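You operate a simulated robot arm through the tools that you are given. There is no shell and no other tool.

The job below is to be done with a simulated two-armed robot. You get a single attempt, and the scene is never put back.

TASK
Hang the long white pack on A2, where the small green one hangs.
Fine: the small green pack moves, print out, to the green sliding hook, set at stop 3; the rail switch ends on Lock. Where these are worked on the way, their far stop is far enough and under half their travel is too little: rail switch.

The check looks at the end state, three seconds after you hand in, the way a careful person would. Anything else that was tipped, shoved, dropped, spilled or broken makes it a failure.

THE ROBOT
Two 7-joint arms with two-finger parallel grippers on one trunk that stands fixed in place. Base frame: the origin is at the foot of the trunk, x ahead of it, y to its left, z up. Lengths are in m, angles in degrees, forces in N, time in s.
The left shoulder is at [0.033, 0.174, 1.363], the right one opposite. With the tool pointing down near the work surface each hand reaches from about 0.1 to 0.54 m from the base axis, measured 20 degrees to its own side. Payload 3.6 kg a hand.
The tool frame of a hand sits at the grasp point between the pads (the TCP): z along the fingers, y along the line on which they close. The tips reach 0.03 m beyond it. The gripper opens to 0.11 m. The fingers are 0.02 m wide and 0.01 m thick; the gripper's body (0.048 by 0.112 m) begins 0.055 m behind the TCP.
Orientation is that of the tool frame in the base frame, as a unit quaternion [w, x, y, z]. With the fingers straight down and closing along the base's y, the tool's x points along the base's -x, its y along +y and its z along -z.

THE INTERFACE
- The arms move only by the tool servo_tool. It takes "left_rows", "right_rows" or both (then of equal length, played together; a hand with none holds still); each is a list of rows, each an object of numbers (a shift or turn left out is 0, a gripper value left out holds the last): "tx", "ty", "tz": the shift along the tool's x, y, z in m; "rx", "ry", "rz": the turn, a rotation vector about the tool's x, y, z in degrees. In form: [{"tx": .., "ty": .., "tz": .., "rx": .., "ry": .., "rz": ..}, ...]. A call has 1 to 20 rows; each row shifts and turns the commanded pose from where the row before left it, along the tool's axes as they then stand. "left_claw" and "right_claw" are, for a hand that has rows, the finger opening in m, from 0 to 0.11, set as the call begins (left out, the last holds). Each row takes 0.2 s and may step no farther than 0.05 m and 8.6 degrees from the row before; otherwise, or with a gripper value out of range, the whole call is refused. Where a pose cannot be reached the arm comes as near as it can. A force on the tool above 50 N (or 10 N above the force at the start of the call, whichever is more), or a blocked arm, ends the call early, and 0.2 s more pass. Each finger travels about 0.153 m/s and halts on what it meets, pressing with about 35 N; the grip force reading is that of the motor and also rises with nothing between the fingers. The clock runs only during rows and for 0.2 s after the last one: add rows that do not move to give the fingers time. It gives the time, the measured TCP pose, the force on the tool (base axes), the opening and the grip force at its end, in the units of the frame above (readings bear some noise), with the torque about the TCP (base axes, N m) and any sound that the robot's microphone picked up.
- Cameras (640 x 400 px; columns grow to the right, rows downward): "scene" is now at [0.1109, 0.0358, 1.5494]; the picture's right is [0.40, -0.92, -0.00], its down [-0.40, -0.18, -0.90] and it looks along [0.82, 0.36, -0.44] (base axes); focal length 214 px, centre (320, 200). "left" rides on the left gripper at [0.072, -0.017, -0.103] in its tool frame; the picture's right is [0.23, 0.97, 0.00], its down [-0.76, 0.18, -0.62] and it looks along [-0.61, 0.14, 0.78] (tool axes); focal length 222 px, centre (320, 200). "right" rides on the right gripper at [0.072, 0.017, -0.103] in its tool frame; the picture's right is [-0.23, 0.97, 0.00], its down [-0.76, -0.18, -0.62] and it looks along [-0.61, -0.14, 0.78] (tool axes); focal length 222 px, centre (320, 200). There is no depth. A picture from a camera that has moved, and an enlarged one, comes with that camera's place and axes in the base frame and with its lens.
- grab_frame(camera): a new picture of that camera. The clock stands still meanwhile.
- slide_trunk(by): slides the trunk up (or, below 0, down) by that many m; the arms and the scene camera ride with it, the base frame stays. It gives what a move gives, with no picture.
- head_to(pan, tilt): turns the head with the scene camera to pan (to the left, within 86 degrees either way) and tilt (down, from -29 to 69), counted from straight ahead of the robot. It gives what a move gives.
- enlarge(camera, box): a new picture of the part [left, top, right, bottom] of that camera's present view, enlarged. The clock stands still meanwhile.
- close_job(): hands the job in; it is judged then, once.

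Places have to be worked out from the pictures, the camera data and where the tool is seen. Open the grippers and draw the arms clear of the work before you hand the job in, unless the task says otherwise.

The tools are called after "Emit:" as name(argument=value, ...) on one line, values as JSON. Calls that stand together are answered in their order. servo_tool: Moves the arms, as the interface text tells. Its arguments: {"type":"object","properties":{"left_rows":{"type":"array"},"left_claw":{"type":"number"},"right_rows":{"type":"array"},"right_claw":{"type":"number"}},"required":[]} The other tools are called the same way: slide_trunk (by) slides the trunk up or down; head_to (pan, tilt) turns the head that bears the scene camera; grab_frame (camera) takes a picture; enlarge (camera, box) takes an enlarged picture of a part of a camera's view; close_job () hands the job in.

At the start:

```text
t: 0.0
left_ee_pos: [0.3649, 0.4381, 1.5052]
left_ee_rot: [0.0, 0.0, 1.0, 0.0]
left_contact_force: [0.4, 0.5, 0.2]
left_moment: [0.0, -0.01, 0.01]
left_width: 0.1098
left_finger_force: 0.0
right_ee_pos: [0.3469, 0.0377, 1.536]
right_ee_rot: [0.0, 0.0, 1.0, 0.001]
right_contact_force: [-0.2, 0.0, -0.8]
right_moment: [0.0, -0.01, 0.02]
right_width: 0.1096
right_finger_force: 0.0
trunk travel left (down, up): [-0.477, 0.286]
head pan, tilt: [23.6, 26.2]
```

scene: 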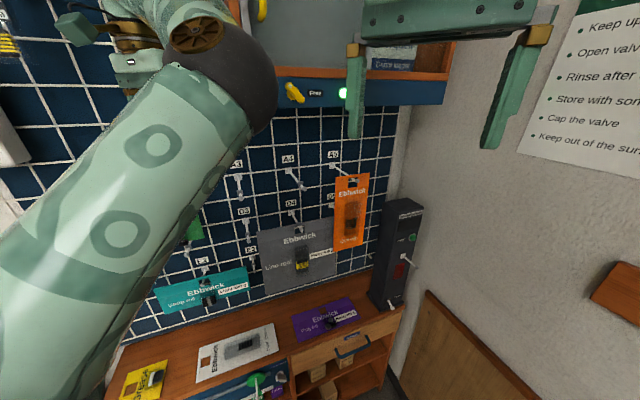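
right: 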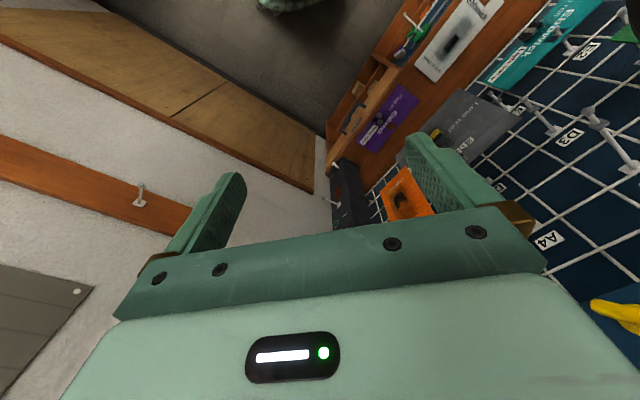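
left: 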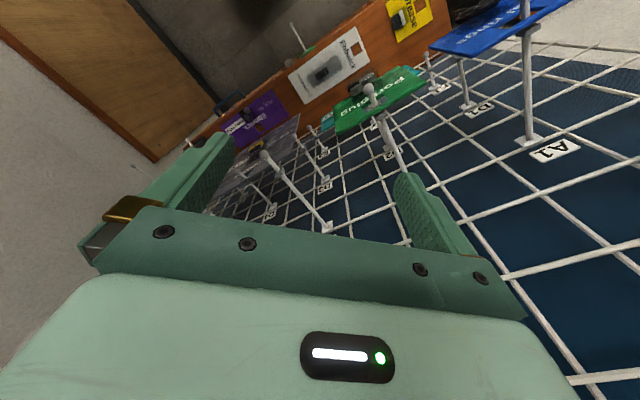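

The arm blocks much of the scene view; I first look around with the head to map the wall, hooks and table.

Emit:
head_to(pan=60, tilt=25)

Emit:
grab_frame(camera="scene")

Emit:
head_to(pan=0, tilt=30)

Emit:
grab_frame(camera="scene")

```text
t: 1.0
left_ee_pos: [0.3636, 0.4386, 1.5045]
left_ee_rot: [0.0, 0.0, 1.0, 0.0]
left_contact_force: [0.7, -0.3, -0.1]
left_moment: [0.0, 0.02, -0.03]
left_width: 0.1103
left_finger_force: 0.1
right_ee_pos: [0.3455, 0.0378, 1.5369]
right_ee_rot: [0.0, 0.0, 1.0, 0.001]
right_contact_force: [-0.6, 0.2, 0.9]
right_moment: [-0.02, -0.01, -0.01]
right_width: 0.11
right_finger_force: 0.1
trunk travel left (down, up): [-0.477, 0.286]
head pan, tilt: [60.0, 25.0]
```

```text
taken
camera scene: at [0.0729, 0.0789, 1.5512], right [0.87, -0.5, 0.0], down [-0.21, -0.37, -0.91], along [0.45, 0.78, -0.42], focal length 214 px, centre (320, 200)
```

scene: 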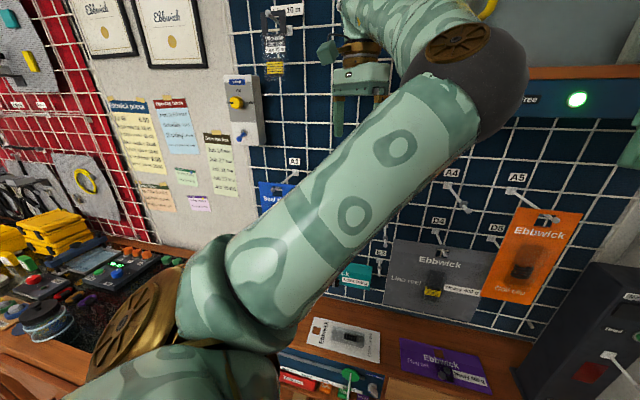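

```text
t: 2.3
left_ee_pos: [0.3646, 0.4379, 1.5047]
left_ee_rot: [0.0, 0.0, 1.0, 0.0]
left_contact_force: [-0.1, -0.4, -0.4]
left_moment: [0.01, 0.01, 0.01]
left_width: 0.1101
left_finger_force: 0.0
right_ee_pos: [0.347, 0.0391, 1.5365]
right_ee_rot: [0.0, 0.001, 1.0, 0.0]
right_contact_force: [-0.7, 0.1, 0.0]
right_moment: [0.0, 0.0, 0.01]
right_width: 0.11
right_finger_force: 0.0
trunk travel left (down, up): [-0.477, 0.286]
head pan, tilt: [0.0, 30.0]
```

```text
taken
camera scene: at [0.1172, -0.0008, 1.5433], right [0.0, -1.0, 0.0], down [-0.5, 0.0, -0.87], along [0.87, 0.0, -0.5], focal length 214 px, centre (320, 200)
```

scene: 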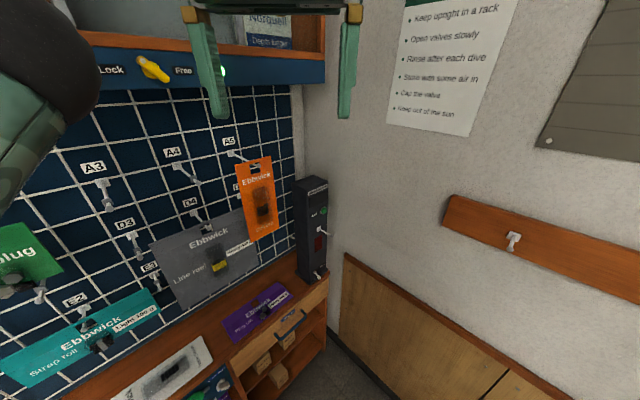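

The board wall seems to run at about 45° (normal toward pan ~45). I move both hands clear of the view to see the layout.

Emit:
servo_tool(left_rows=[{"tx": 0.035, "ty": 0.02}, {"tx": 0.035, "ty": 0.02}, {"tx": 0.035, "ty": 0.02}, {"tx": 0.035, "ty": 0.02}, {"tx": 0.035, "ty": 0.02}, {"tx": 0.035, "ty": 0.02}], right_rows=[{"tx": 0.015, "ty": -0.045}, {"tx": 0.015, "ty": -0.045}, {"tx": 0.015, "ty": -0.045}, {"tx": 0.015, "ty": -0.045}, {"tx": 0.015, "ty": -0.045}, {"tx": 0.015, "ty": -0.045}])

Emit:
head_to(pan=45, tilt=20)

Emit:
grab_frame(camera="scene")

Emit:
head_to(pan=30, tilt=45)

Emit:
grab_frame(camera="scene")

Emit:
grab_frame(camera="left")

Emit:
grab_frame(camera="right")

```text
t: 3.7
left_ee_pos: [0.1504, 0.5609, 1.5035]
left_ee_rot: [0.001, 0.0, 1.0, -0.001]
left_contact_force: [0.2, -0.9, 0.4]
left_moment: [0.0, -0.04, 0.04]
left_width: 0.1099
left_finger_force: 0.1
right_ee_pos: [0.2442, -0.2065, 1.5227]
right_ee_rot: [0.001, -0.001, 1.0, -0.001]
right_contact_force: [0.8, 0.5, -1.1]
right_moment: [-0.05, 0.0, 0.01]
right_width: 0.11
right_finger_force: 0.0
right hand out of reach, approached as far as the arm can: row 6
trunk travel left (down, up): [-0.477, 0.286]
head pan, tilt: [0.0, 30.0]
```

```text
t: 4.8
left_ee_pos: [0.1548, 0.5599, 1.5032]
left_ee_rot: [-0.001, 0.0, 1.0, 0.0]
left_contact_force: [0.2, -0.1, -0.5]
left_moment: [0.0, 0.02, -0.02]
left_width: 0.11
left_finger_force: 0.1
right_ee_pos: [0.247, -0.2057, 1.5236]
right_ee_rot: [0.0, -0.001, 1.0, 0.0]
right_contact_force: [-0.3, 0.3, 0.2]
right_moment: [0.01, -0.01, -0.02]
right_width: 0.1099
right_finger_force: 0.0
trunk travel left (down, up): [-0.477, 0.286]
head pan, tilt: [45.0, 20.0]
```

```text
taken
camera scene: at [0.0922, 0.0649, 1.5593], right [0.71, -0.71, 0.0], down [-0.24, -0.24, -0.94], along [0.66, 0.66, -0.34], focal length 214 px, centre (320, 200)
```

scene: 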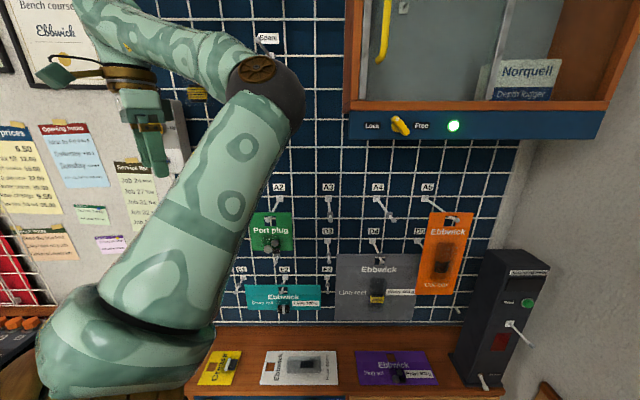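

```text
t: 5.7
left_ee_pos: [0.1545, 0.5601, 1.5028]
left_ee_rot: [0.0, 0.0, 1.0, -0.001]
left_contact_force: [0.1, -0.6, 0.1]
left_moment: [-0.02, 0.01, -0.03]
left_width: 0.1102
left_finger_force: 0.0
right_ee_pos: [0.2465, -0.205, 1.5238]
right_ee_rot: [0.0, 0.0, 1.0, 0.0]
right_contact_force: [-0.2, -0.6, -0.9]
right_moment: [0.01, 0.03, 0.03]
right_width: 0.1103
right_finger_force: 0.1
trunk travel left (down, up): [-0.477, 0.286]
head pan, tilt: [30.0, 45.0]
```

```text
taken
camera scene: at [0.0969, 0.0397, 1.5207], right [0.5, -0.87, 0.0], down [-0.61, -0.35, -0.71], along [0.61, 0.35, -0.71], focal length 214 px, centre (320, 200)
```

scene: 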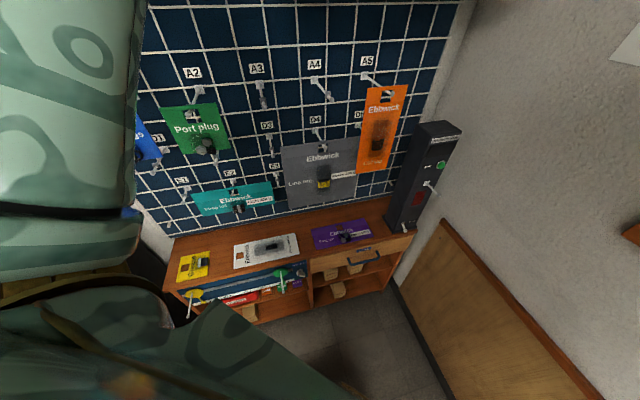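

```text
taken
camera left: at [0.0821, 0.5421, 1.6072], right [-0.23, 0.97, 0.0], down [0.76, 0.18, 0.62], along [0.61, 0.14, -0.78], focal length 222 px, centre (320, 200)
```

left: 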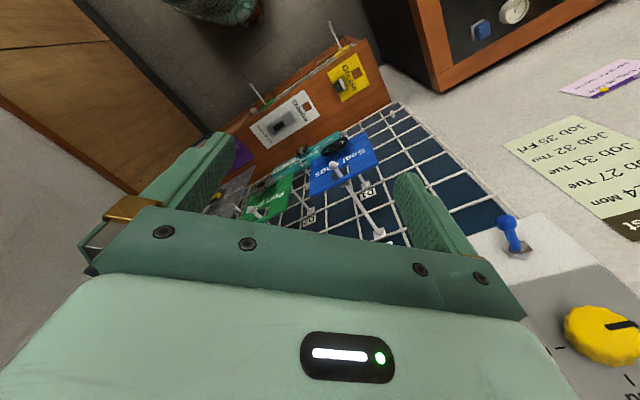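

```text
taken
camera right: at [0.1741, -0.1887, 1.626], right [0.23, 0.97, 0.0], down [0.76, -0.18, 0.62], along [0.61, -0.14, -0.78], focal length 222 px, centre (320, 200)
```

right: 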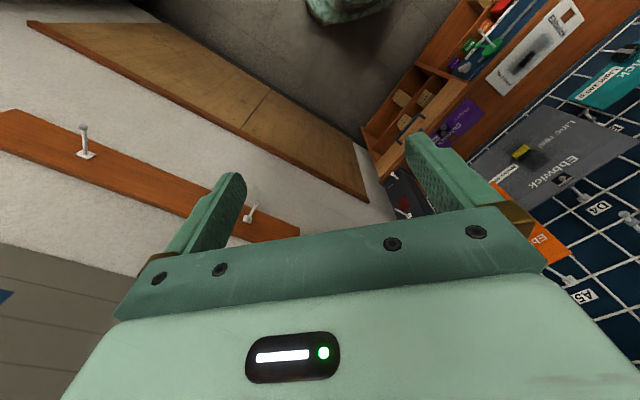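

The board is frontal at pan 45. I enlarge regions to read the details: counter, rail, hooks, labels.

Emit:
head_to(pan=45, tilt=50)

Emit:
grab_frame(camera="scene")

Emit:
enlarge(camera="scene", box=[160, 180, 400, 330])

Emit:
enlarge(camera="scene", box=[180, 30, 420, 180])

```text
t: 6.5
left_ee_pos: [0.1545, 0.5607, 1.5019]
left_ee_rot: [-0.001, 0.0, 1.0, 0.0]
left_contact_force: [-0.2, 0.7, -0.1]
left_moment: [0.02, 0.0, -0.02]
left_width: 0.11
left_finger_force: 0.0
right_ee_pos: [0.247, -0.2052, 1.5222]
right_ee_rot: [0.0, 0.0, 1.0, -0.001]
right_contact_force: [0.8, -0.9, 0.2]
right_moment: [0.02, -0.02, -0.02]
right_width: 0.1099
right_finger_force: 0.1
trunk travel left (down, up): [-0.477, 0.286]
head pan, tilt: [45.0, 50.0]
```

```text
taken
camera scene: at [0.081, 0.0534, 1.5138], right [0.71, -0.71, 0.0], down [-0.54, -0.54, -0.64], along [0.45, 0.45, -0.77], focal length 214 px, centre (320, 200)
```

scene: 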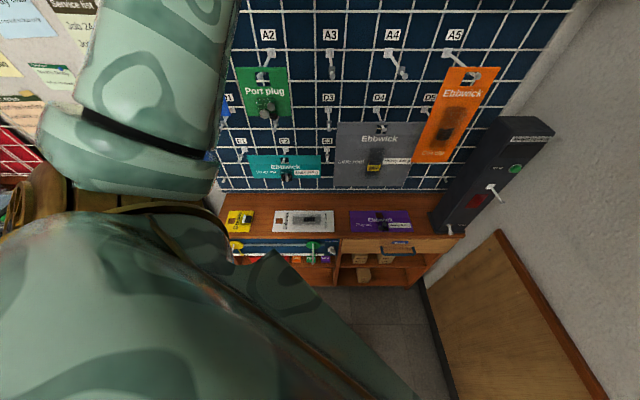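

```text
2.67 times, centred on (280, 255) of scene
camera zoom: at [0.081, 0.0534, 1.5138], right [0.71, -0.71, 0.0], down [-0.54, -0.54, -0.64], along [0.45, 0.45, -0.77], focal length 572 px, centre (427, 53)
```

zoom: 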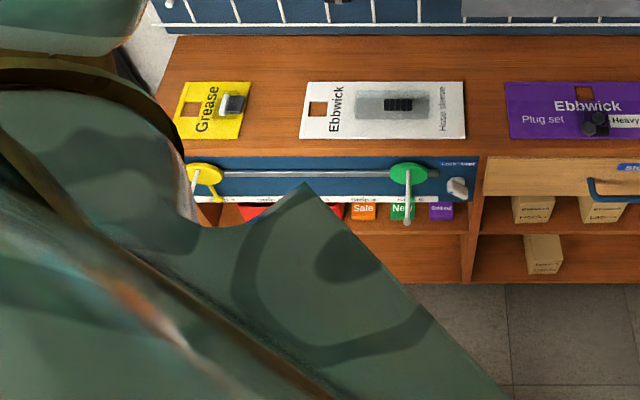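

```text
2.67 times, centred on (300, 105) of scene
camera zoom: at [0.081, 0.0534, 1.5138], right [0.71, -0.71, 0.0], down [-0.54, -0.54, -0.64], along [0.45, 0.45, -0.77], focal length 572 px, centre (373, 453)
```

zoom: 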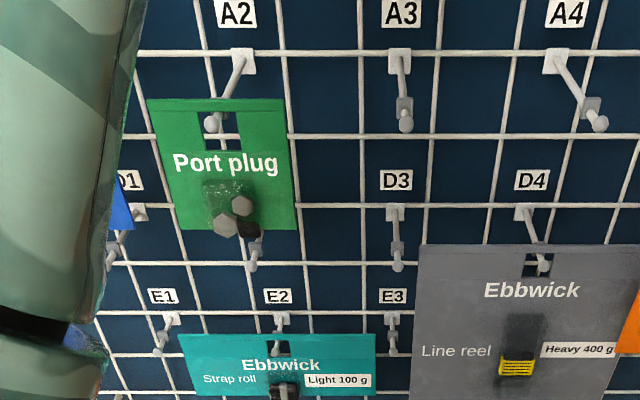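

The counter with rail is near z≈0.8 and the shelf with a yellow Lock/Free knob is around z≈1.55. I zoom on both switches to find out which is the rail switch.

Emit:
enlarge(camera="scene", box=[290, 230, 350, 268])

Emit:
enlarge(camera="scene", box=[225, 230, 345, 305])

Emit:
head_to(pan=30, tilt=5)

Emit:
grab_frame(camera="scene")

Emit:
head_to(pan=20, tilt=50)

Emit:
grab_frame(camera="scene")

Emit:
enlarge(camera="scene", box=[80, 180, 240, 280])

```text
10.53 times, centred on (320, 249) of scene
camera zoom: at [0.081, 0.0534, 1.5138], right [0.71, -0.71, 0.0], down [-0.54, -0.54, -0.64], along [0.45, 0.45, -0.77], focal length 2258 px, centre (320, -316)
```

zoom: 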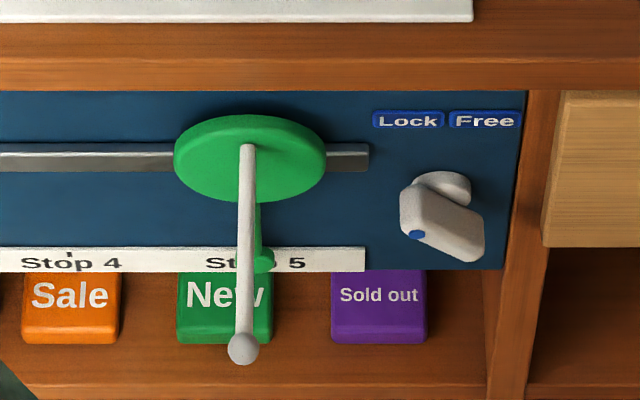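

```text
5.33 times, centred on (285, 268) of scene
camera zoom: at [0.081, 0.0534, 1.5138], right [0.71, -0.71, 0.0], down [-0.54, -0.54, -0.64], along [0.45, 0.45, -0.77], focal length 1144 px, centre (507, -160)
```

zoom: 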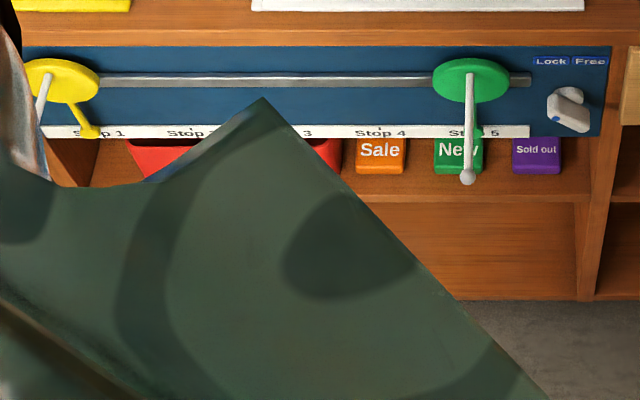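

```text
t: 7.6
left_ee_pos: [0.1545, 0.5584, 1.5023]
left_ee_rot: [0.0, 0.0, 1.0, -0.001]
left_contact_force: [0.1, -0.9, 0.5]
left_moment: [0.02, 0.03, -0.02]
left_width: 0.1098
left_finger_force: 0.0
right_ee_pos: [0.2465, -0.2049, 1.5226]
right_ee_rot: [0.0, -0.001, 1.0, 0.0]
right_contact_force: [0.1, -0.5, 0.8]
right_moment: [0.04, -0.03, 0.0]
right_width: 0.11
right_finger_force: 0.0
trunk travel left (down, up): [-0.477, 0.286]
head pan, tilt: [30.0, 5.0]
```

```text
taken
camera scene: at [0.1061, 0.045, 1.5836], right [0.5, -0.87, 0.0], down [-0.08, -0.04, -1.0], along [0.86, 0.5, -0.09], focal length 214 px, centre (320, 200)
```

scene: 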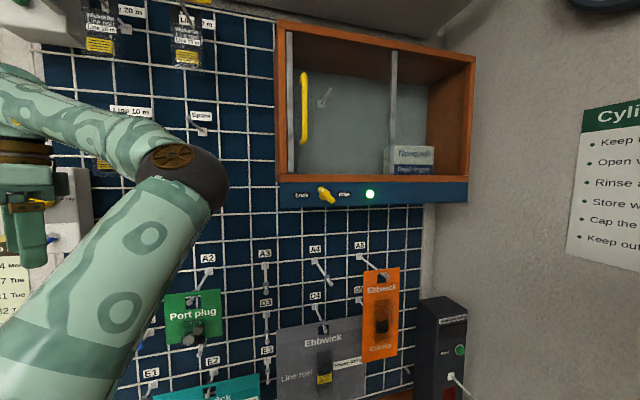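

```text
t: 8.7
left_ee_pos: [0.1544, 0.5581, 1.5024]
left_ee_rot: [0.0, 0.0, 1.0, 0.0]
left_contact_force: [-1.0, 0.0, -1.0]
left_moment: [0.03, -0.01, 0.02]
left_width: 0.1101
left_finger_force: 0.1
right_ee_pos: [0.2478, -0.2059, 1.5232]
right_ee_rot: [0.0, 0.001, 1.0, 0.0]
right_contact_force: [0.3, -1.1, -0.5]
right_moment: [0.0, 0.0, 0.04]
right_width: 0.1099
right_finger_force: 0.2
trunk travel left (down, up): [-0.477, 0.286]
head pan, tilt: [20.0, 50.0]
```

```text
taken
camera scene: at [0.0989, 0.0254, 1.5138], right [0.34, -0.94, 0.0], down [-0.72, -0.26, -0.64], along [0.6, 0.22, -0.77], focal length 214 px, centre (320, 200)
```

scene: 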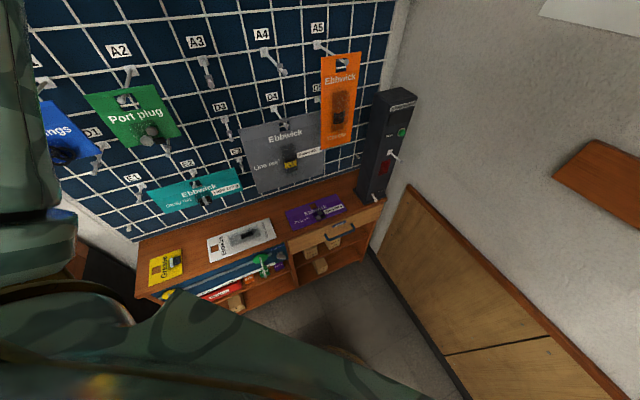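

```text
4.00 times, centred on (160, 230) of scene
camera zoom: at [0.0989, 0.0254, 1.5138], right [0.34, -0.94, 0.0], down [-0.72, -0.26, -0.64], along [0.6, 0.22, -0.77], focal length 858 px, centre (960, 80)
```

zoom: 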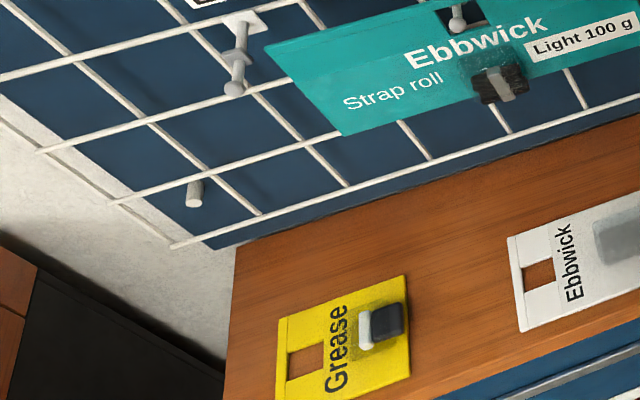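

The rail switch is the white lever by "Lock | Free" at the rail's right end; the green hook is at stop 5, stop 3 is ~0.14 m to the left. I turn the left hand so its pads close along the wall normal and back away, to get a close look at A2.

Emit:
servo_tool(left_rows=[{"tx": 0.02, "ty": -0.02}, {"tx": 0.02, "ty": -0.02}, {"rz": 7.5}, {"rz": 7.5}, {"rz": 7.5}, {"rz": 7.5}, {"rz": 7.5}, {"rz": 7.5}, {}])

Emit:
grab_frame(camera="left")

Emit:
grab_frame(camera="scene")

```text
t: 10.7
left_ee_pos: [0.1142, 0.5188, 1.5054]
left_ee_rot: [0.0, 0.384, 0.923, -0.001]
left_contact_force: [-0.7, -0.3, -0.4]
left_moment: [0.01, 0.03, 0.05]
left_width: 0.1101
left_finger_force: 0.0
right_ee_pos: [0.2476, -0.2059, 1.5218]
right_ee_rot: [0.0, -0.001, 1.0, 0.001]
right_contact_force: [0.4, 0.6, -0.6]
right_moment: [0.0, 0.0, 0.02]
right_width: 0.1099
right_finger_force: 0.0
trunk travel left (down, up): [-0.477, 0.286]
head pan, tilt: [20.0, 50.0]
```

```text
taken
camera left: at [0.0514, 0.5576, 1.6091], right [0.53, 0.85, 0.0], down [0.66, -0.41, 0.62], along [0.53, -0.33, -0.78], focal length 222 px, centre (320, 200)
```

left: 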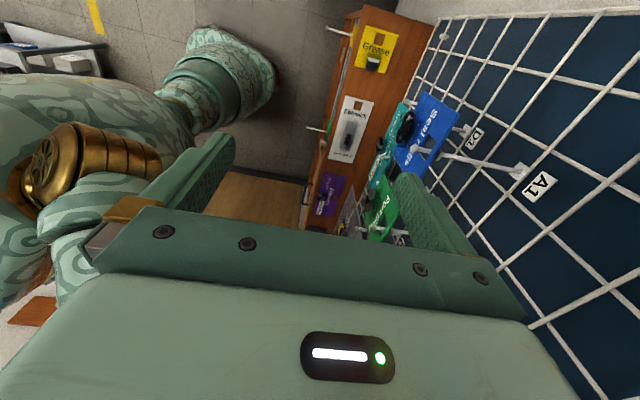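

```text
taken
camera scene: at [0.099, 0.0254, 1.5137], right [0.34, -0.94, 0.0], down [-0.72, -0.26, -0.64], along [0.6, 0.22, -0.77], focal length 214 px, centre (320, 200)
```

scene: 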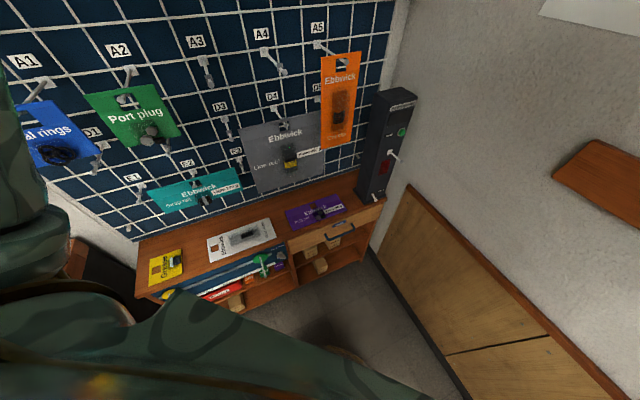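

Orientation is as intended (tool x = left along wall, y = into wall). I slide along the wall to look at A2 from above-left.

Emit:
servo_tool(left_rows=[{"tx": -0.03}, {"tx": -0.03}, {"tx": -0.02}, {}])

Emit:
grab_frame(camera="left")

Emit:
enlarge(camera="left", box=[300, 60, 540, 210])

```text
t: 11.7
left_ee_pos: [0.1712, 0.4627, 1.506]
left_ee_rot: [0.0, 0.382, 0.924, 0.0]
left_contact_force: [-0.4, 1.5, 0.1]
left_moment: [-0.03, -0.01, 0.0]
left_width: 0.1099
left_finger_force: 0.1
right_ee_pos: [0.2478, -0.2041, 1.5231]
right_ee_rot: [0.001, 0.0, 1.0, 0.0]
right_contact_force: [0.3, -0.4, 0.3]
right_moment: [0.01, 0.01, 0.0]
right_width: 0.1101
right_finger_force: 0.0
trunk travel left (down, up): [-0.477, 0.286]
head pan, tilt: [20.0, 50.0]
```

```text
taken
camera left: at [0.1078, 0.5011, 1.6095], right [0.53, 0.85, 0.0], down [0.66, -0.41, 0.62], along [0.53, -0.33, -0.78], focal length 222 px, centre (320, 200)
```

left: 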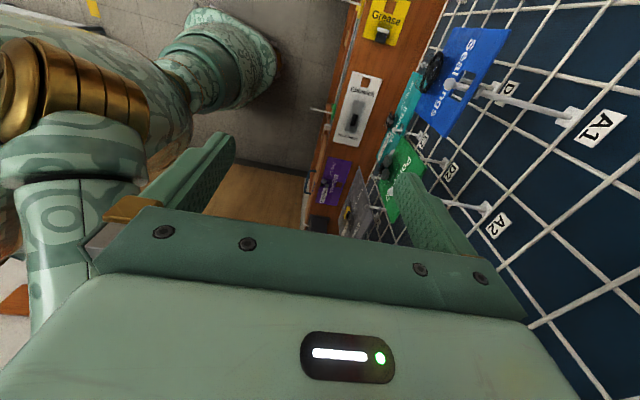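

```text
2.67 times, centred on (420, 135) of left
camera zoom: at [0.1078, 0.5011, 1.6095], right [0.53, 0.85, 0.0], down [0.66, -0.41, 0.62], along [0.53, -0.33, -0.78], focal length 592 px, centre (53, 373)
```

zoom: 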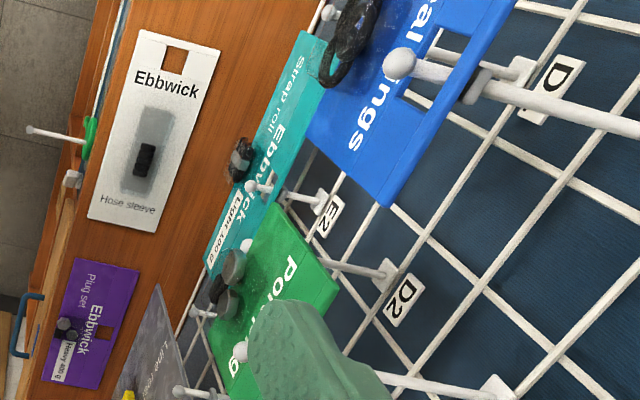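

Measured: A-hooks at z≈1.339, ball tip n≈0.58, collar n≈0.62 (n = along wall normal), A2 at u≈-0.105. Before sliding the trunk down, I check the right arm's surroundings.

Emit:
head_to(pan=-40, tilt=35)

Emit:
grab_frame(camera="scene")

Emit:
head_to(pan=70, tilt=40)

Emit:
grab_frame(camera="scene")

```text
t: 13.0
left_ee_pos: [0.1709, 0.4629, 1.506]
left_ee_rot: [0.0, 0.383, 0.924, 0.0]
left_contact_force: [0.6, 0.1, 0.1]
left_moment: [0.01, 0.02, -0.01]
left_width: 0.1099
left_finger_force: 0.1
right_ee_pos: [0.2472, -0.205, 1.5231]
right_ee_rot: [0.0, 0.0, 1.0, 0.0]
right_contact_force: [-0.1, -0.2, 0.2]
right_moment: [-0.01, 0.01, 0.0]
right_width: 0.1099
right_finger_force: 0.1
trunk travel left (down, up): [-0.477, 0.286]
head pan, tilt: [-40.0, 35.0]
```

```text
taken
camera scene: at [0.0941, -0.0576, 1.5355], right [-0.64, -0.77, 0.0], down [-0.44, 0.37, -0.82], along [0.63, -0.53, -0.57], focal length 214 px, centre (320, 200)
```

scene: 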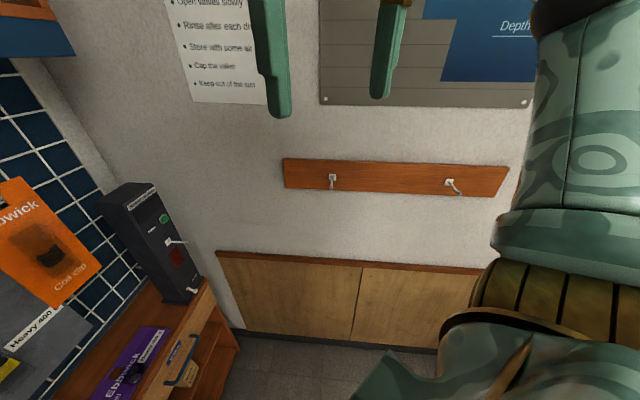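

```text
t: 14.9
left_ee_pos: [0.1711, 0.4624, 1.5061]
left_ee_rot: [0.0, 0.382, 0.924, 0.0]
left_contact_force: [0.0, -0.1, -0.1]
left_moment: [0.05, 0.0, -0.01]
left_width: 0.1098
left_finger_force: 0.1
right_ee_pos: [0.2461, -0.2049, 1.5225]
right_ee_rot: [0.0, 0.0, 1.0, 0.0]
right_contact_force: [-0.1, -0.1, 0.6]
right_moment: [0.01, 0.04, 0.02]
right_width: 0.11
right_finger_force: 0.1
trunk travel left (down, up): [-0.477, 0.286]
head pan, tilt: [70.0, 40.0]
```

```text
taken
camera scene: at [0.0557, 0.0788, 1.5279], right [0.94, -0.34, 0.0], down [-0.22, -0.6, -0.77], along [0.26, 0.72, -0.64], focal length 214 px, centre (320, 200)
```

scene: 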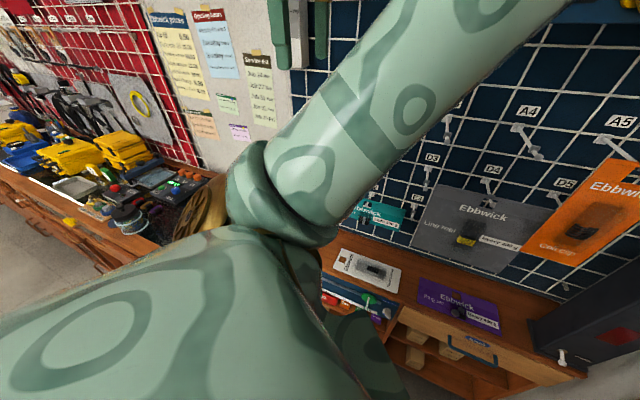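

Space below both hands looks free (left hand at n≈0.45, hooks tip at 0.58). I slide the trunk down to get close to the rail.

Emit:
servo_tool(left_rows=[{"ty": -0.03}, {"ty": -0.03}, {"ty": -0.03}, {}])

Emit:
slide_trunk(by=-0.2)

Emit:
slide_trunk(by=-0.2)

Emit:
head_to(pan=45, tilt=35)

Emit:
grab_frame(camera="scene")

Emit:
grab_frame(camera="left")

```text
t: 15.9
left_ee_pos: [0.1076, 0.3996, 1.5052]
left_ee_rot: [0.0, 0.383, 0.924, 0.0]
left_contact_force: [0.9, -1.4, -0.5]
left_moment: [0.01, 0.01, -0.01]
left_width: 0.11
left_finger_force: 0.1
right_ee_pos: [0.2473, -0.2046, 1.5228]
right_ee_rot: [-0.001, 0.0, 1.0, 0.0]
right_contact_force: [-0.3, -0.9, 0.7]
right_moment: [-0.01, -0.05, -0.01]
right_width: 0.1099
right_finger_force: 0.1
trunk travel left (down, up): [-0.477, 0.286]
head pan, tilt: [70.0, 40.0]
```

```text
t: 18.1
left_ee_pos: [0.1061, 0.3994, 1.3044]
left_ee_rot: [-0.001, 0.382, 0.924, 0.0]
left_contact_force: [0.4, 0.4, -0.3]
left_moment: [-0.01, -0.01, -0.02]
left_width: 0.1098
left_finger_force: 0.0
right_ee_pos: [0.2488, -0.206, 1.3238]
right_ee_rot: [0.001, 0.0, 1.0, 0.0]
right_contact_force: [-0.5, 0.5, -0.7]
right_moment: [-0.03, -0.02, -0.01]
right_width: 0.1102
right_finger_force: 0.0
trunk travel left (down, up): [-0.277, 0.486]
head pan, tilt: [70.0, 40.0]
```

```text
t: 20.3
left_ee_pos: [0.1063, 0.3965, 1.1051]
left_ee_rot: [0.001, 0.382, 0.924, -0.001]
left_contact_force: [0.0, -0.1, 0.2]
left_moment: [0.03, -0.01, 0.02]
left_width: 0.1098
left_finger_force: 0.1
right_ee_pos: [0.2487, -0.2066, 1.1234]
right_ee_rot: [0.0, 0.001, 1.0, 0.0]
right_contact_force: [0.0, -0.2, -0.5]
right_moment: [-0.02, 0.0, 0.0]
right_width: 0.1101
right_finger_force: 0.1
trunk travel left (down, up): [-0.077, 0.686]
head pan, tilt: [70.0, 40.0]
```

```text
t: 21.1
left_ee_pos: [0.1081, 0.3973, 1.1049]
left_ee_rot: [0.0, 0.383, 0.924, 0.0]
left_contact_force: [-1.0, 0.0, 0.5]
left_moment: [-0.01, 0.01, 0.0]
left_width: 0.11
left_finger_force: 0.2
right_ee_pos: [0.2509, -0.2076, 1.1228]
right_ee_rot: [0.0, -0.001, 1.0, 0.001]
right_contact_force: [-1.0, -0.7, 0.4]
right_moment: [0.01, -0.01, -0.02]
right_width: 0.11
right_finger_force: 0.0
trunk travel left (down, up): [-0.077, 0.686]
head pan, tilt: [45.0, 35.0]
```

```text
taken
camera scene: at [0.2621, 0.0613, 1.1224], right [0.71, -0.71, 0.0], down [-0.41, -0.41, -0.82], along [0.58, 0.58, -0.57], focal length 214 px, centre (320, 200)
```

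scene: 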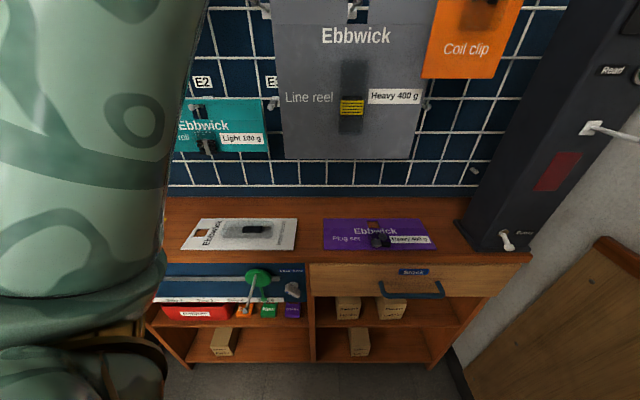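

```text
taken
camera left: at [0.044, 0.437, 1.2088], right [0.53, 0.85, 0.0], down [0.66, -0.41, 0.62], along [0.53, -0.33, -0.78], focal length 222 px, centre (320, 200)
```

left: 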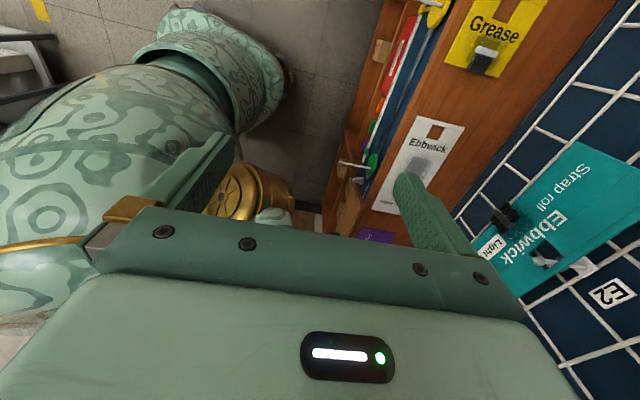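

The trunk is down without contact. I zoom in on the rail, switch and white pack.

Emit:
enlarge(camera="scene", box=[230, 255, 320, 311])

Emit:
enlarge(camera="scene", box=[150, 200, 310, 300])

Emit:
enlarge(camera="left", box=[320, 0, 520, 240])

```text
7.11 times, centred on (275, 283) of scene
camera zoom: at [0.2621, 0.0613, 1.1224], right [0.71, -0.71, 0.0], down [-0.41, -0.41, -0.82], along [0.58, 0.58, -0.57], focal length 1525 px, centre (640, -390)
```

zoom: 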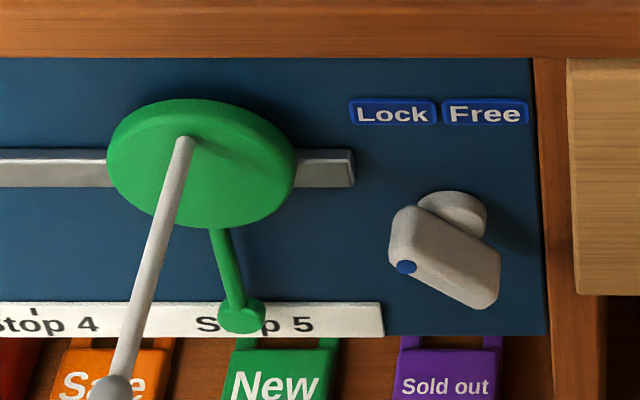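

```text
4.00 times, centred on (230, 250) of scene
camera zoom: at [0.2621, 0.0613, 1.1224], right [0.71, -0.71, 0.0], down [-0.41, -0.41, -0.82], along [0.58, 0.58, -0.57], focal length 858 px, centre (680, 0)
```

zoom: 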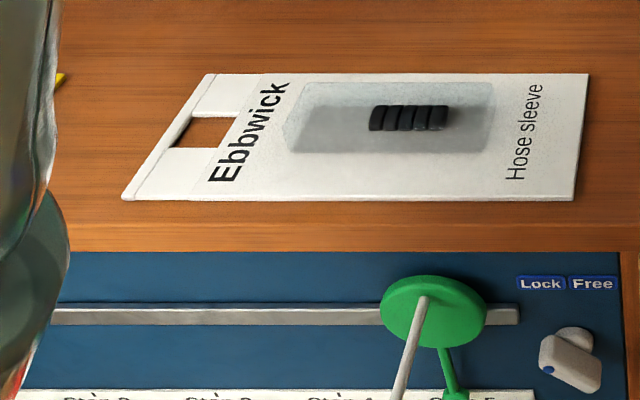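

```text
1.67 times, centred on (420, 120) of left
camera zoom: at [0.044, 0.437, 1.2088], right [0.53, 0.85, 0.0], down [0.66, -0.41, 0.62], along [0.53, -0.33, -0.78], focal length 370 px, centre (153, 333)
```

zoom: 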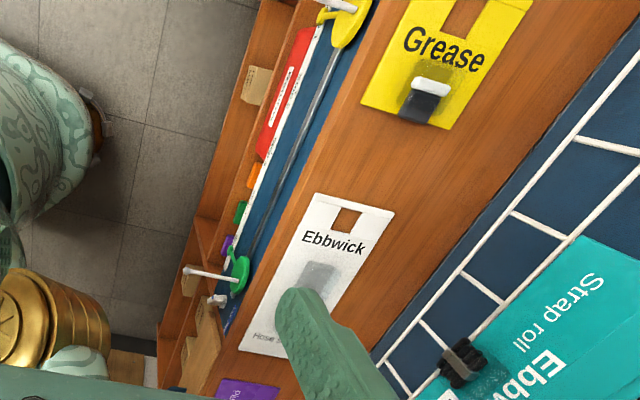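

Triangulation with the new view: counter top z≈0.75, green peg n≈0.46–0.545, z≈0.684, u≈-0.01; knob at about u≈0.07, n≈0.54, z≈0.63, its blue-dot end pointing up-left at "Lock". I bring the right hand forward and turn it for the switch.

Emit:
servo_tool(right_rows=[{"tx": -0.0231, "ty": 0.0374}, {"tx": -0.0231, "ty": 0.0374}, {"tx": -0.0231, "ty": 0.0374}, {"tx": -0.0231, "ty": 0.0374}, {"tx": -0.0231, "ty": 0.0374}, {"tx": -0.0231, "ty": 0.0374}, {"tx": -0.0231, "ty": 0.0374}, {"rz": 7.5}, {"rz": 7.5}, {"rz": 7.5}, {"rz": 7.5}, {"rz": 7.5}, {"rz": 7.5}, {}])

Emit:
grab_frame(camera="scene")

```text
t: 24.1
left_ee_pos: [0.1069, 0.3985, 1.1041]
left_ee_rot: [0.0, 0.382, 0.924, 0.0]
left_contact_force: [1.3, 0.6, 0.5]
left_moment: [0.04, -0.01, 0.01]
left_width: 0.1099
left_finger_force: 0.1
right_ee_pos: [0.4127, 0.0559, 1.1222]
right_ee_rot: [0.0, 0.384, 0.923, 0.0]
right_contact_force: [-0.9, -0.3, 0.6]
right_moment: [0.01, 0.0, 0.0]
right_width: 0.1101
right_finger_force: 0.0
trunk travel left (down, up): [-0.077, 0.686]
head pan, tilt: [45.0, 35.0]
```

```text
taken
camera scene: at [0.2622, 0.0614, 1.1223], right [0.71, -0.71, 0.0], down [-0.41, -0.41, -0.82], along [0.58, 0.58, -0.57], focal length 214 px, centre (320, 200)
```

scene: 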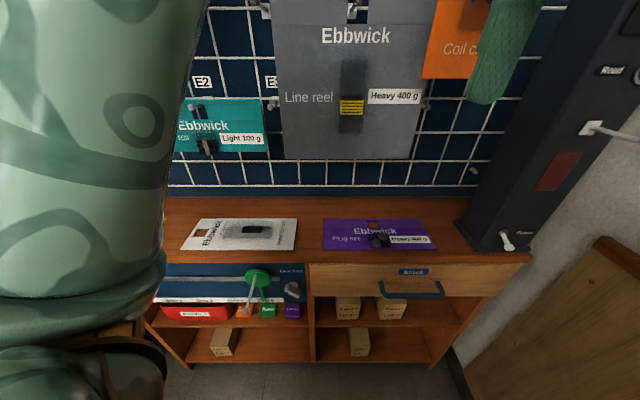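

Hand is oriented; I lower it to about z 0.87 and forward slightly, then tilt it toward the panel.

Emit:
servo_tool(right_rows=[{"tz": 0.045, "ty": 0.01}, {"tz": 0.045, "ty": 0.01}, {"tz": 0.045, "ty": 0.01}, {"tz": 0.045, "ty": 0.01}, {"tz": 0.045, "ty": 0.01}, {"rx": -8}, {"rx": -8}, {"rx": -8}, {"rx": -8}, {"rx": -8}, {}])

Emit:
grab_frame(camera="scene")

Emit:
grab_frame(camera="right")

```text
t: 26.6
left_ee_pos: [0.1068, 0.398, 1.1048]
left_ee_rot: [0.0, 0.382, 0.924, 0.0]
left_contact_force: [-0.3, -0.2, -0.3]
left_moment: [0.0, 0.02, 0.0]
left_width: 0.1103
left_finger_force: 0.1
right_ee_pos: [0.4474, 0.0908, 0.898]
right_ee_rot: [0.131, 0.359, 0.868, 0.317]
right_contact_force: [-0.1, 0.3, 0.4]
right_moment: [0.02, 0.0, 0.04]
right_width: 0.1097
right_finger_force: 0.1
trunk travel left (down, up): [-0.077, 0.686]
head pan, tilt: [45.0, 35.0]
```

```text
taken
camera scene: at [0.2623, 0.0614, 1.1223], right [0.71, -0.71, 0.0], down [-0.41, -0.41, -0.82], along [0.58, 0.58, -0.57], focal length 214 px, centre (320, 200)
```

scene: 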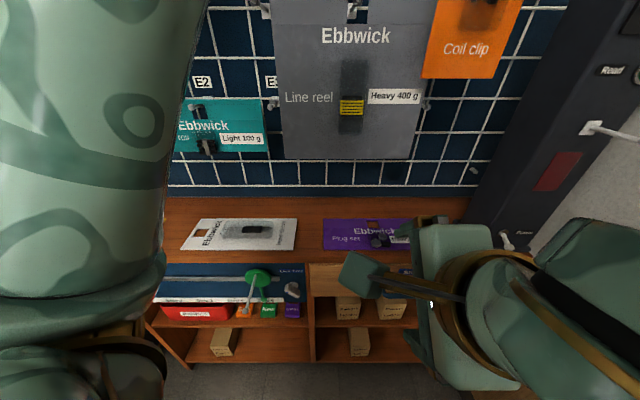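

```text
taken
camera right: at [0.3571, 0.103, 0.988], right [0.69, 0.37, 0.63], down [0.16, -0.92, 0.36], along [0.71, -0.15, -0.69], focal length 222 px, centre (320, 200)
```

right: 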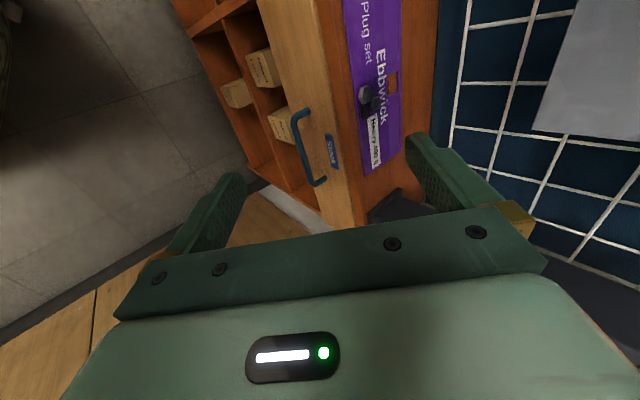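

Tilting continues well. I rotate further and bring the hand lower, toward the front of the switch but still ~0.1 m out.

Emit:
servo_tool(right_rows=[{"rx": -8}, {"rx": -8}, {"rx": -8}, {"rx": -8}, {"tx": 0.0171, "ty": -0.0344, "tz": 0.0142}, {"tx": 0.0171, "ty": -0.0344, "tz": 0.0142}, {"tx": 0.0171, "ty": -0.0344, "tz": 0.0142}, {"tx": 0.0171, "ty": -0.0344, "tz": 0.0142}, {"tx": 0.0171, "ty": -0.0344, "tz": 0.0142}, {"tx": 0.0171, "ty": -0.0344, "tz": 0.0142}, {"tx": 0.0171, "ty": -0.0344, "tz": 0.0142}, {}], right_claw=0.05)

Emit:
grab_frame(camera="scene")

Emit:
grab_frame(camera="right")

```text
t: 28.3
left_ee_pos: [0.1089, 0.3979, 1.1043]
left_ee_rot: [-0.001, 0.383, 0.924, -0.001]
left_contact_force: [0.8, 0.3, -0.6]
left_moment: [0.02, 0.0, -0.03]
left_width: 0.11
left_finger_force: 0.1
right_ee_pos: [0.4329, 0.108, 0.8793]
right_ee_rot: [0.225, 0.41, 0.734, 0.493]
right_contact_force: [0.8, 0.0, -0.1]
right_moment: [0.0, 0.02, -0.04]
right_width: 0.0502
right_finger_force: 0.0
right hand out of reach, approached as far as the arm can: row 3, 4, 5, 6, 7, 8
trunk travel left (down, up): [-0.077, 0.686]
head pan, tilt: [45.0, 35.0]
stopped in row 8 (right hand): the arm was blocked; the commanded pose is now the measured one
```

```text
taken
camera scene: at [0.263, 0.0615, 1.1221], right [0.71, -0.71, 0.0], down [-0.41, -0.41, -0.82], along [0.58, 0.58, -0.57], focal length 214 px, centre (320, 200)
```

scene: 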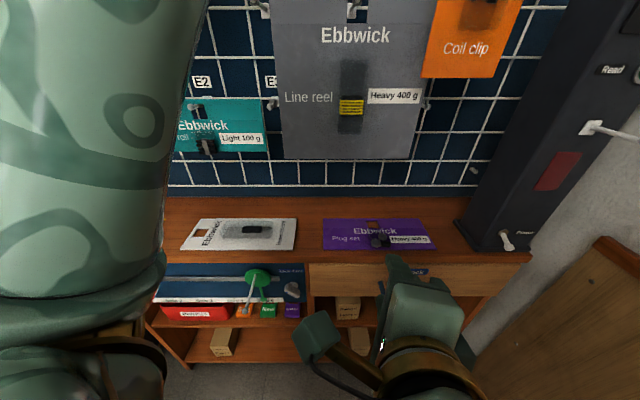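

```text
taken
camera right: at [0.3226, 0.1137, 0.9426], right [0.5, -0.01, 0.87], down [-0.09, -0.99, 0.04], along [0.86, -0.1, -0.5], focal length 222 px, centre (320, 200)
```

right: 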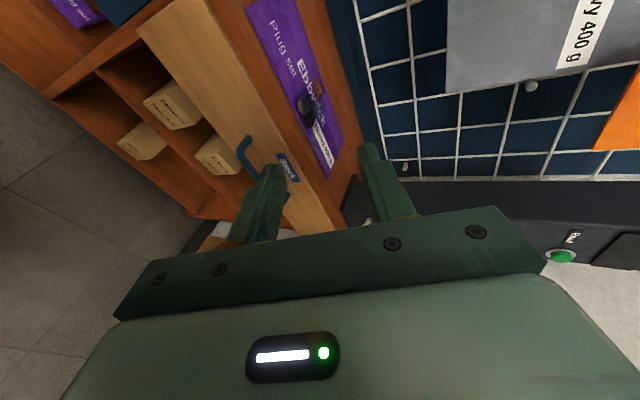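

The arm hit a limit near 66° pitch (tool ~24° below horizontal), which may suffice for pushing the knob. I keep this orientation and test moving down and toward the switch.

Emit:
servo_tool(right_rows=[{"tx": 0.0223, "ty": -0.0308, "tz": 0.009}, {"tx": 0.0223, "ty": -0.0308, "tz": 0.009}, {"tx": 0.0223, "ty": -0.0308, "tz": 0.009}, {"tx": 0.0223, "ty": -0.0308, "tz": 0.009}, {}])

Emit:
grab_frame(camera="scene")

```text
t: 29.7
left_ee_pos: [0.1074, 0.3984, 1.1038]
left_ee_rot: [0.0, 0.382, 0.924, 0.0]
left_contact_force: [0.4, -0.1, 1.1]
left_moment: [0.02, -0.03, -0.03]
left_width: 0.1101
left_finger_force: 0.0
right_ee_pos: [0.4482, 0.1325, 0.8691]
right_ee_rot: [0.263, 0.453, 0.691, 0.498]
right_contact_force: [0.0, 0.5, -0.1]
right_moment: [0.01, 0.0, 0.01]
right_width: 0.0498
right_finger_force: 0.0
right hand out of reach, approached as far as the arm can: row 2, 3, 4
trunk travel left (down, up): [-0.077, 0.686]
head pan, tilt: [45.0, 35.0]
stopped in row 5 (right hand): the arm was blocked; the commanded pose is now the measured one
```

```text
taken
camera scene: at [0.2623, 0.0615, 1.1223], right [0.71, -0.71, 0.0], down [-0.41, -0.41, -0.82], along [0.58, 0.58, -0.57], focal length 214 px, centre (320, 200)
```

scene: 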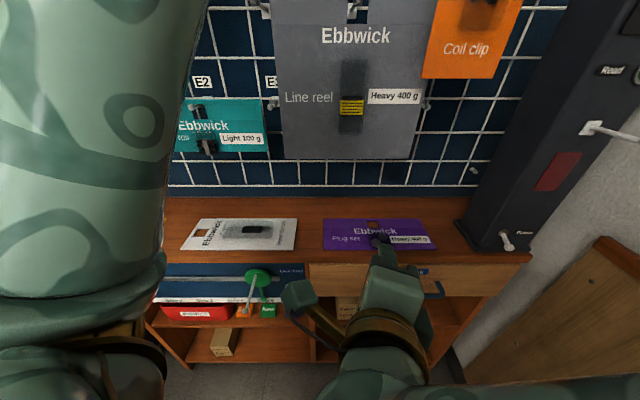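

The right arm can't reach low with a horizontal hand. I back it out, turn it back to pointing down and park it to the right; the left hand will do the rail work pointing mostly down.

Emit:
servo_tool(right_rows=[{"tz": -0.04}, {"tz": -0.04}, {"rx": 7.62, "ry": 0.71, "rz": -2.09}, {"rx": 7.62, "ry": 0.71, "rz": -2.09}, {"rx": 7.62, "ry": 0.71, "rz": -2.09}, {"rx": 7.62, "ry": 0.71, "rz": -2.09}, {"rx": 7.62, "ry": 0.71, "rz": -2.09}, {"rx": 7.62, "ry": 0.71, "rz": -2.09}, {"rx": 7.62, "ry": 0.71, "rz": -2.09}, {"rx": 7.62, "ry": 0.71, "rz": -2.09}, {"rx": 7.62, "ry": 0.71, "rz": -2.09}, {"tz": -0.04}, {"tz": -0.04}, {}])

```text
t: 30.4
left_ee_pos: [0.1081, 0.3979, 1.1047]
left_ee_rot: [0.0, 0.383, 0.924, 0.0]
left_contact_force: [0.2, -0.1, 0.6]
left_moment: [-0.02, 0.03, -0.02]
left_width: 0.1103
left_finger_force: 0.1
right_ee_pos: [0.4658, 0.0782, 0.9002]
right_ee_rot: [0.342, 0.507, 0.63, 0.478]
right_contact_force: [-0.9, 0.9, 0.9]
right_moment: [-0.01, 0.02, -0.01]
right_width: 0.0499
right_finger_force: 0.0
trunk travel left (down, up): [-0.077, 0.686]
head pan, tilt: [45.0, 35.0]
stopped in row 3 (right hand): the arm was blocked; the commanded pose is now the measured one
```

Blocked again while retreating; I look at the right arm before doing more.

Emit:
head_to(pan=10, tilt=40)

Emit:
grab_frame(camera="scene")

Emit:
grab_frame(camera="right")

Emit:
grab_frame(camera="left")

```text
t: 31.4
left_ee_pos: [0.1067, 0.3983, 1.105]
left_ee_rot: [0.0, 0.383, 0.924, 0.0]
left_contact_force: [-0.1, 0.0, 0.0]
left_moment: [0.04, 0.0, 0.0]
left_width: 0.1101
left_finger_force: 0.2
right_ee_pos: [0.4663, 0.0793, 0.8997]
right_ee_rot: [0.342, 0.506, 0.631, 0.478]
right_contact_force: [0.6, 0.4, -0.2]
right_moment: [-0.01, -0.01, 0.01]
right_width: 0.0503
right_finger_force: 0.2
trunk travel left (down, up): [-0.077, 0.686]
head pan, tilt: [10.0, 40.0]
```

```text
taken
camera scene: at [0.2837, 0.014, 1.1148], right [0.17, -0.98, 0.0], down [-0.63, -0.11, -0.77], along [0.75, 0.13, -0.64], focal length 214 px, centre (320, 200)
```

scene: 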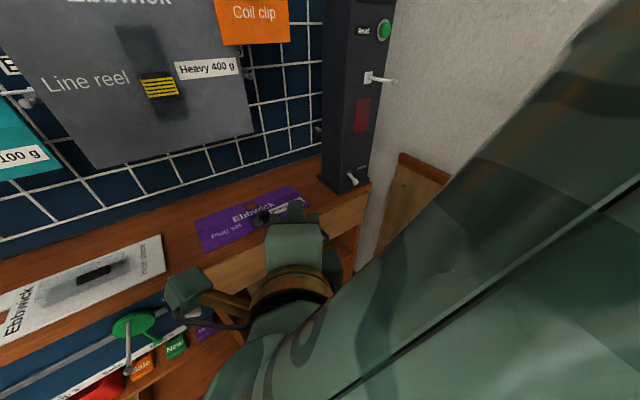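

```text
taken
camera right: at [0.3568, 0.1227, 0.9512], right [0.36, -0.19, 0.91], down [-0.43, -0.9, -0.02], along [0.83, -0.39, -0.41], focal length 222 px, centre (320, 200)
```

right: 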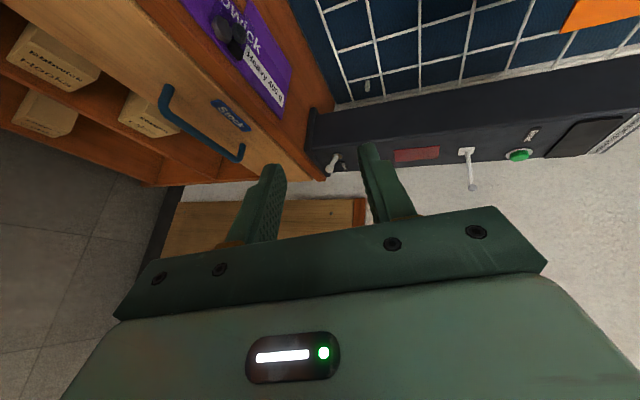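

```text
taken
camera left: at [0.0441, 0.4371, 1.2087], right [0.53, 0.85, 0.0], down [0.66, -0.41, 0.62], along [0.53, -0.33, -0.78], focal length 222 px, centre (320, 200)
```

left: 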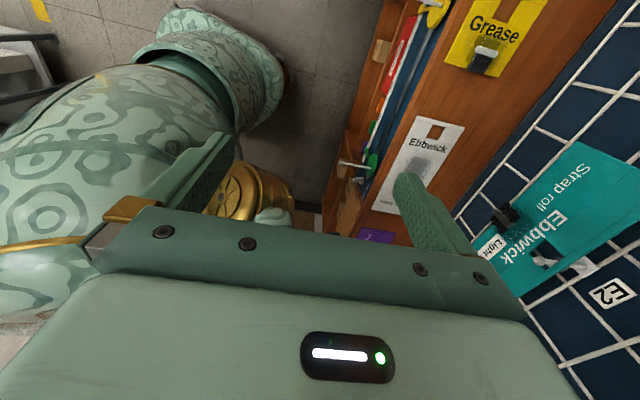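

The right elbow seems folded up close to the head. I try a pure gradual rotation back toward pointing down.

Emit:
servo_tool(right_rows=[{"rx": 7.1, "ry": 1.65, "rz": -2.8}, {"rx": 7.1, "ry": 1.65, "rz": -2.8}, {"rx": 7.1, "ry": 1.65, "rz": -2.8}, {}])

```text
t: 32.4
left_ee_pos: [0.1075, 0.3979, 1.1039]
left_ee_rot: [0.0, 0.383, 0.924, 0.0]
left_contact_force: [0.0, -0.3, -0.1]
left_moment: [-0.02, 0.02, 0.01]
left_width: 0.1099
left_finger_force: 0.1
right_ee_pos: [0.4641, 0.0788, 0.9005]
right_ee_rot: [0.249, 0.492, 0.758, 0.348]
right_contact_force: [-0.5, 0.0, 0.3]
right_moment: [-0.01, 0.0, -0.04]
right_width: 0.0503
right_finger_force: 0.0
trunk travel left (down, up): [-0.077, 0.686]
head pan, tilt: [10.0, 40.0]
```

That works; I finish the rotation and then park the right hand back and to the right.

Emit:
servo_tool(right_rows=[{"rx": 7.1, "ry": 1.65, "rz": -2.8}, {"rx": 7.1, "ry": 1.65, "rz": -2.8}, {"rx": 7.1, "ry": 1.65, "rz": -2.8}, {"rx": 7.1, "ry": 1.65, "rz": -2.8}, {"rx": 7.1, "ry": 1.65, "rz": -2.8}, {"rx": 7.1, "ry": 1.65, "rz": -2.8}, {"rx": 7.1, "ry": 1.65, "rz": -2.8}, {}])

Emit:
servo_tool(right_rows=[{"tz": -0.04}, {"tz": -0.04}, {"tz": -0.04}, {"ty": -0.04}, {"ty": -0.04}, {"ty": -0.04}, {"ty": -0.04}, {"ty": -0.04}, {"ty": -0.04}, {"ty": -0.04}, {"tx": -0.03}, {}])

```text
t: 34.2
left_ee_pos: [0.1069, 0.3976, 1.104]
left_ee_rot: [0.0, 0.383, 0.924, -0.002]
left_contact_force: [0.0, -0.3, -0.2]
left_moment: [-0.01, -0.01, 0.01]
left_width: 0.1103
left_finger_force: 0.1
right_ee_pos: [0.4644, 0.079, 0.9004]
right_ee_rot: [0.0, 0.383, 0.924, 0.0]
right_contact_force: [0.7, 0.1, -0.3]
right_moment: [0.02, 0.02, -0.02]
right_width: 0.0501
right_finger_force: 0.1
trunk travel left (down, up): [-0.077, 0.686]
head pan, tilt: [10.0, 40.0]
```

```text
t: 35.9
left_ee_pos: [0.1072, 0.3988, 1.1042]
left_ee_rot: [0.0, 0.382, 0.924, 0.0]
left_contact_force: [0.5, 0.1, -0.9]
left_moment: [-0.04, 0.01, -0.01]
left_width: 0.11
left_finger_force: 0.1
right_ee_pos: [0.3526, -0.0391, 1.02]
right_ee_rot: [-0.002, 0.4, 0.917, 0.002]
right_contact_force: [8.8, 2.5, -1.7]
right_moment: [-0.27, 0.87, 0.02]
right_width: 0.0498
right_finger_force: 0.0
trunk travel left (down, up): [-0.077, 0.686]
head pan, tilt: [10.0, 40.0]
stopped in row 8 (right hand): the force on the tool passed its limit at 103 N (the readings are from after the stop); the commanded pose is now the measured one
```

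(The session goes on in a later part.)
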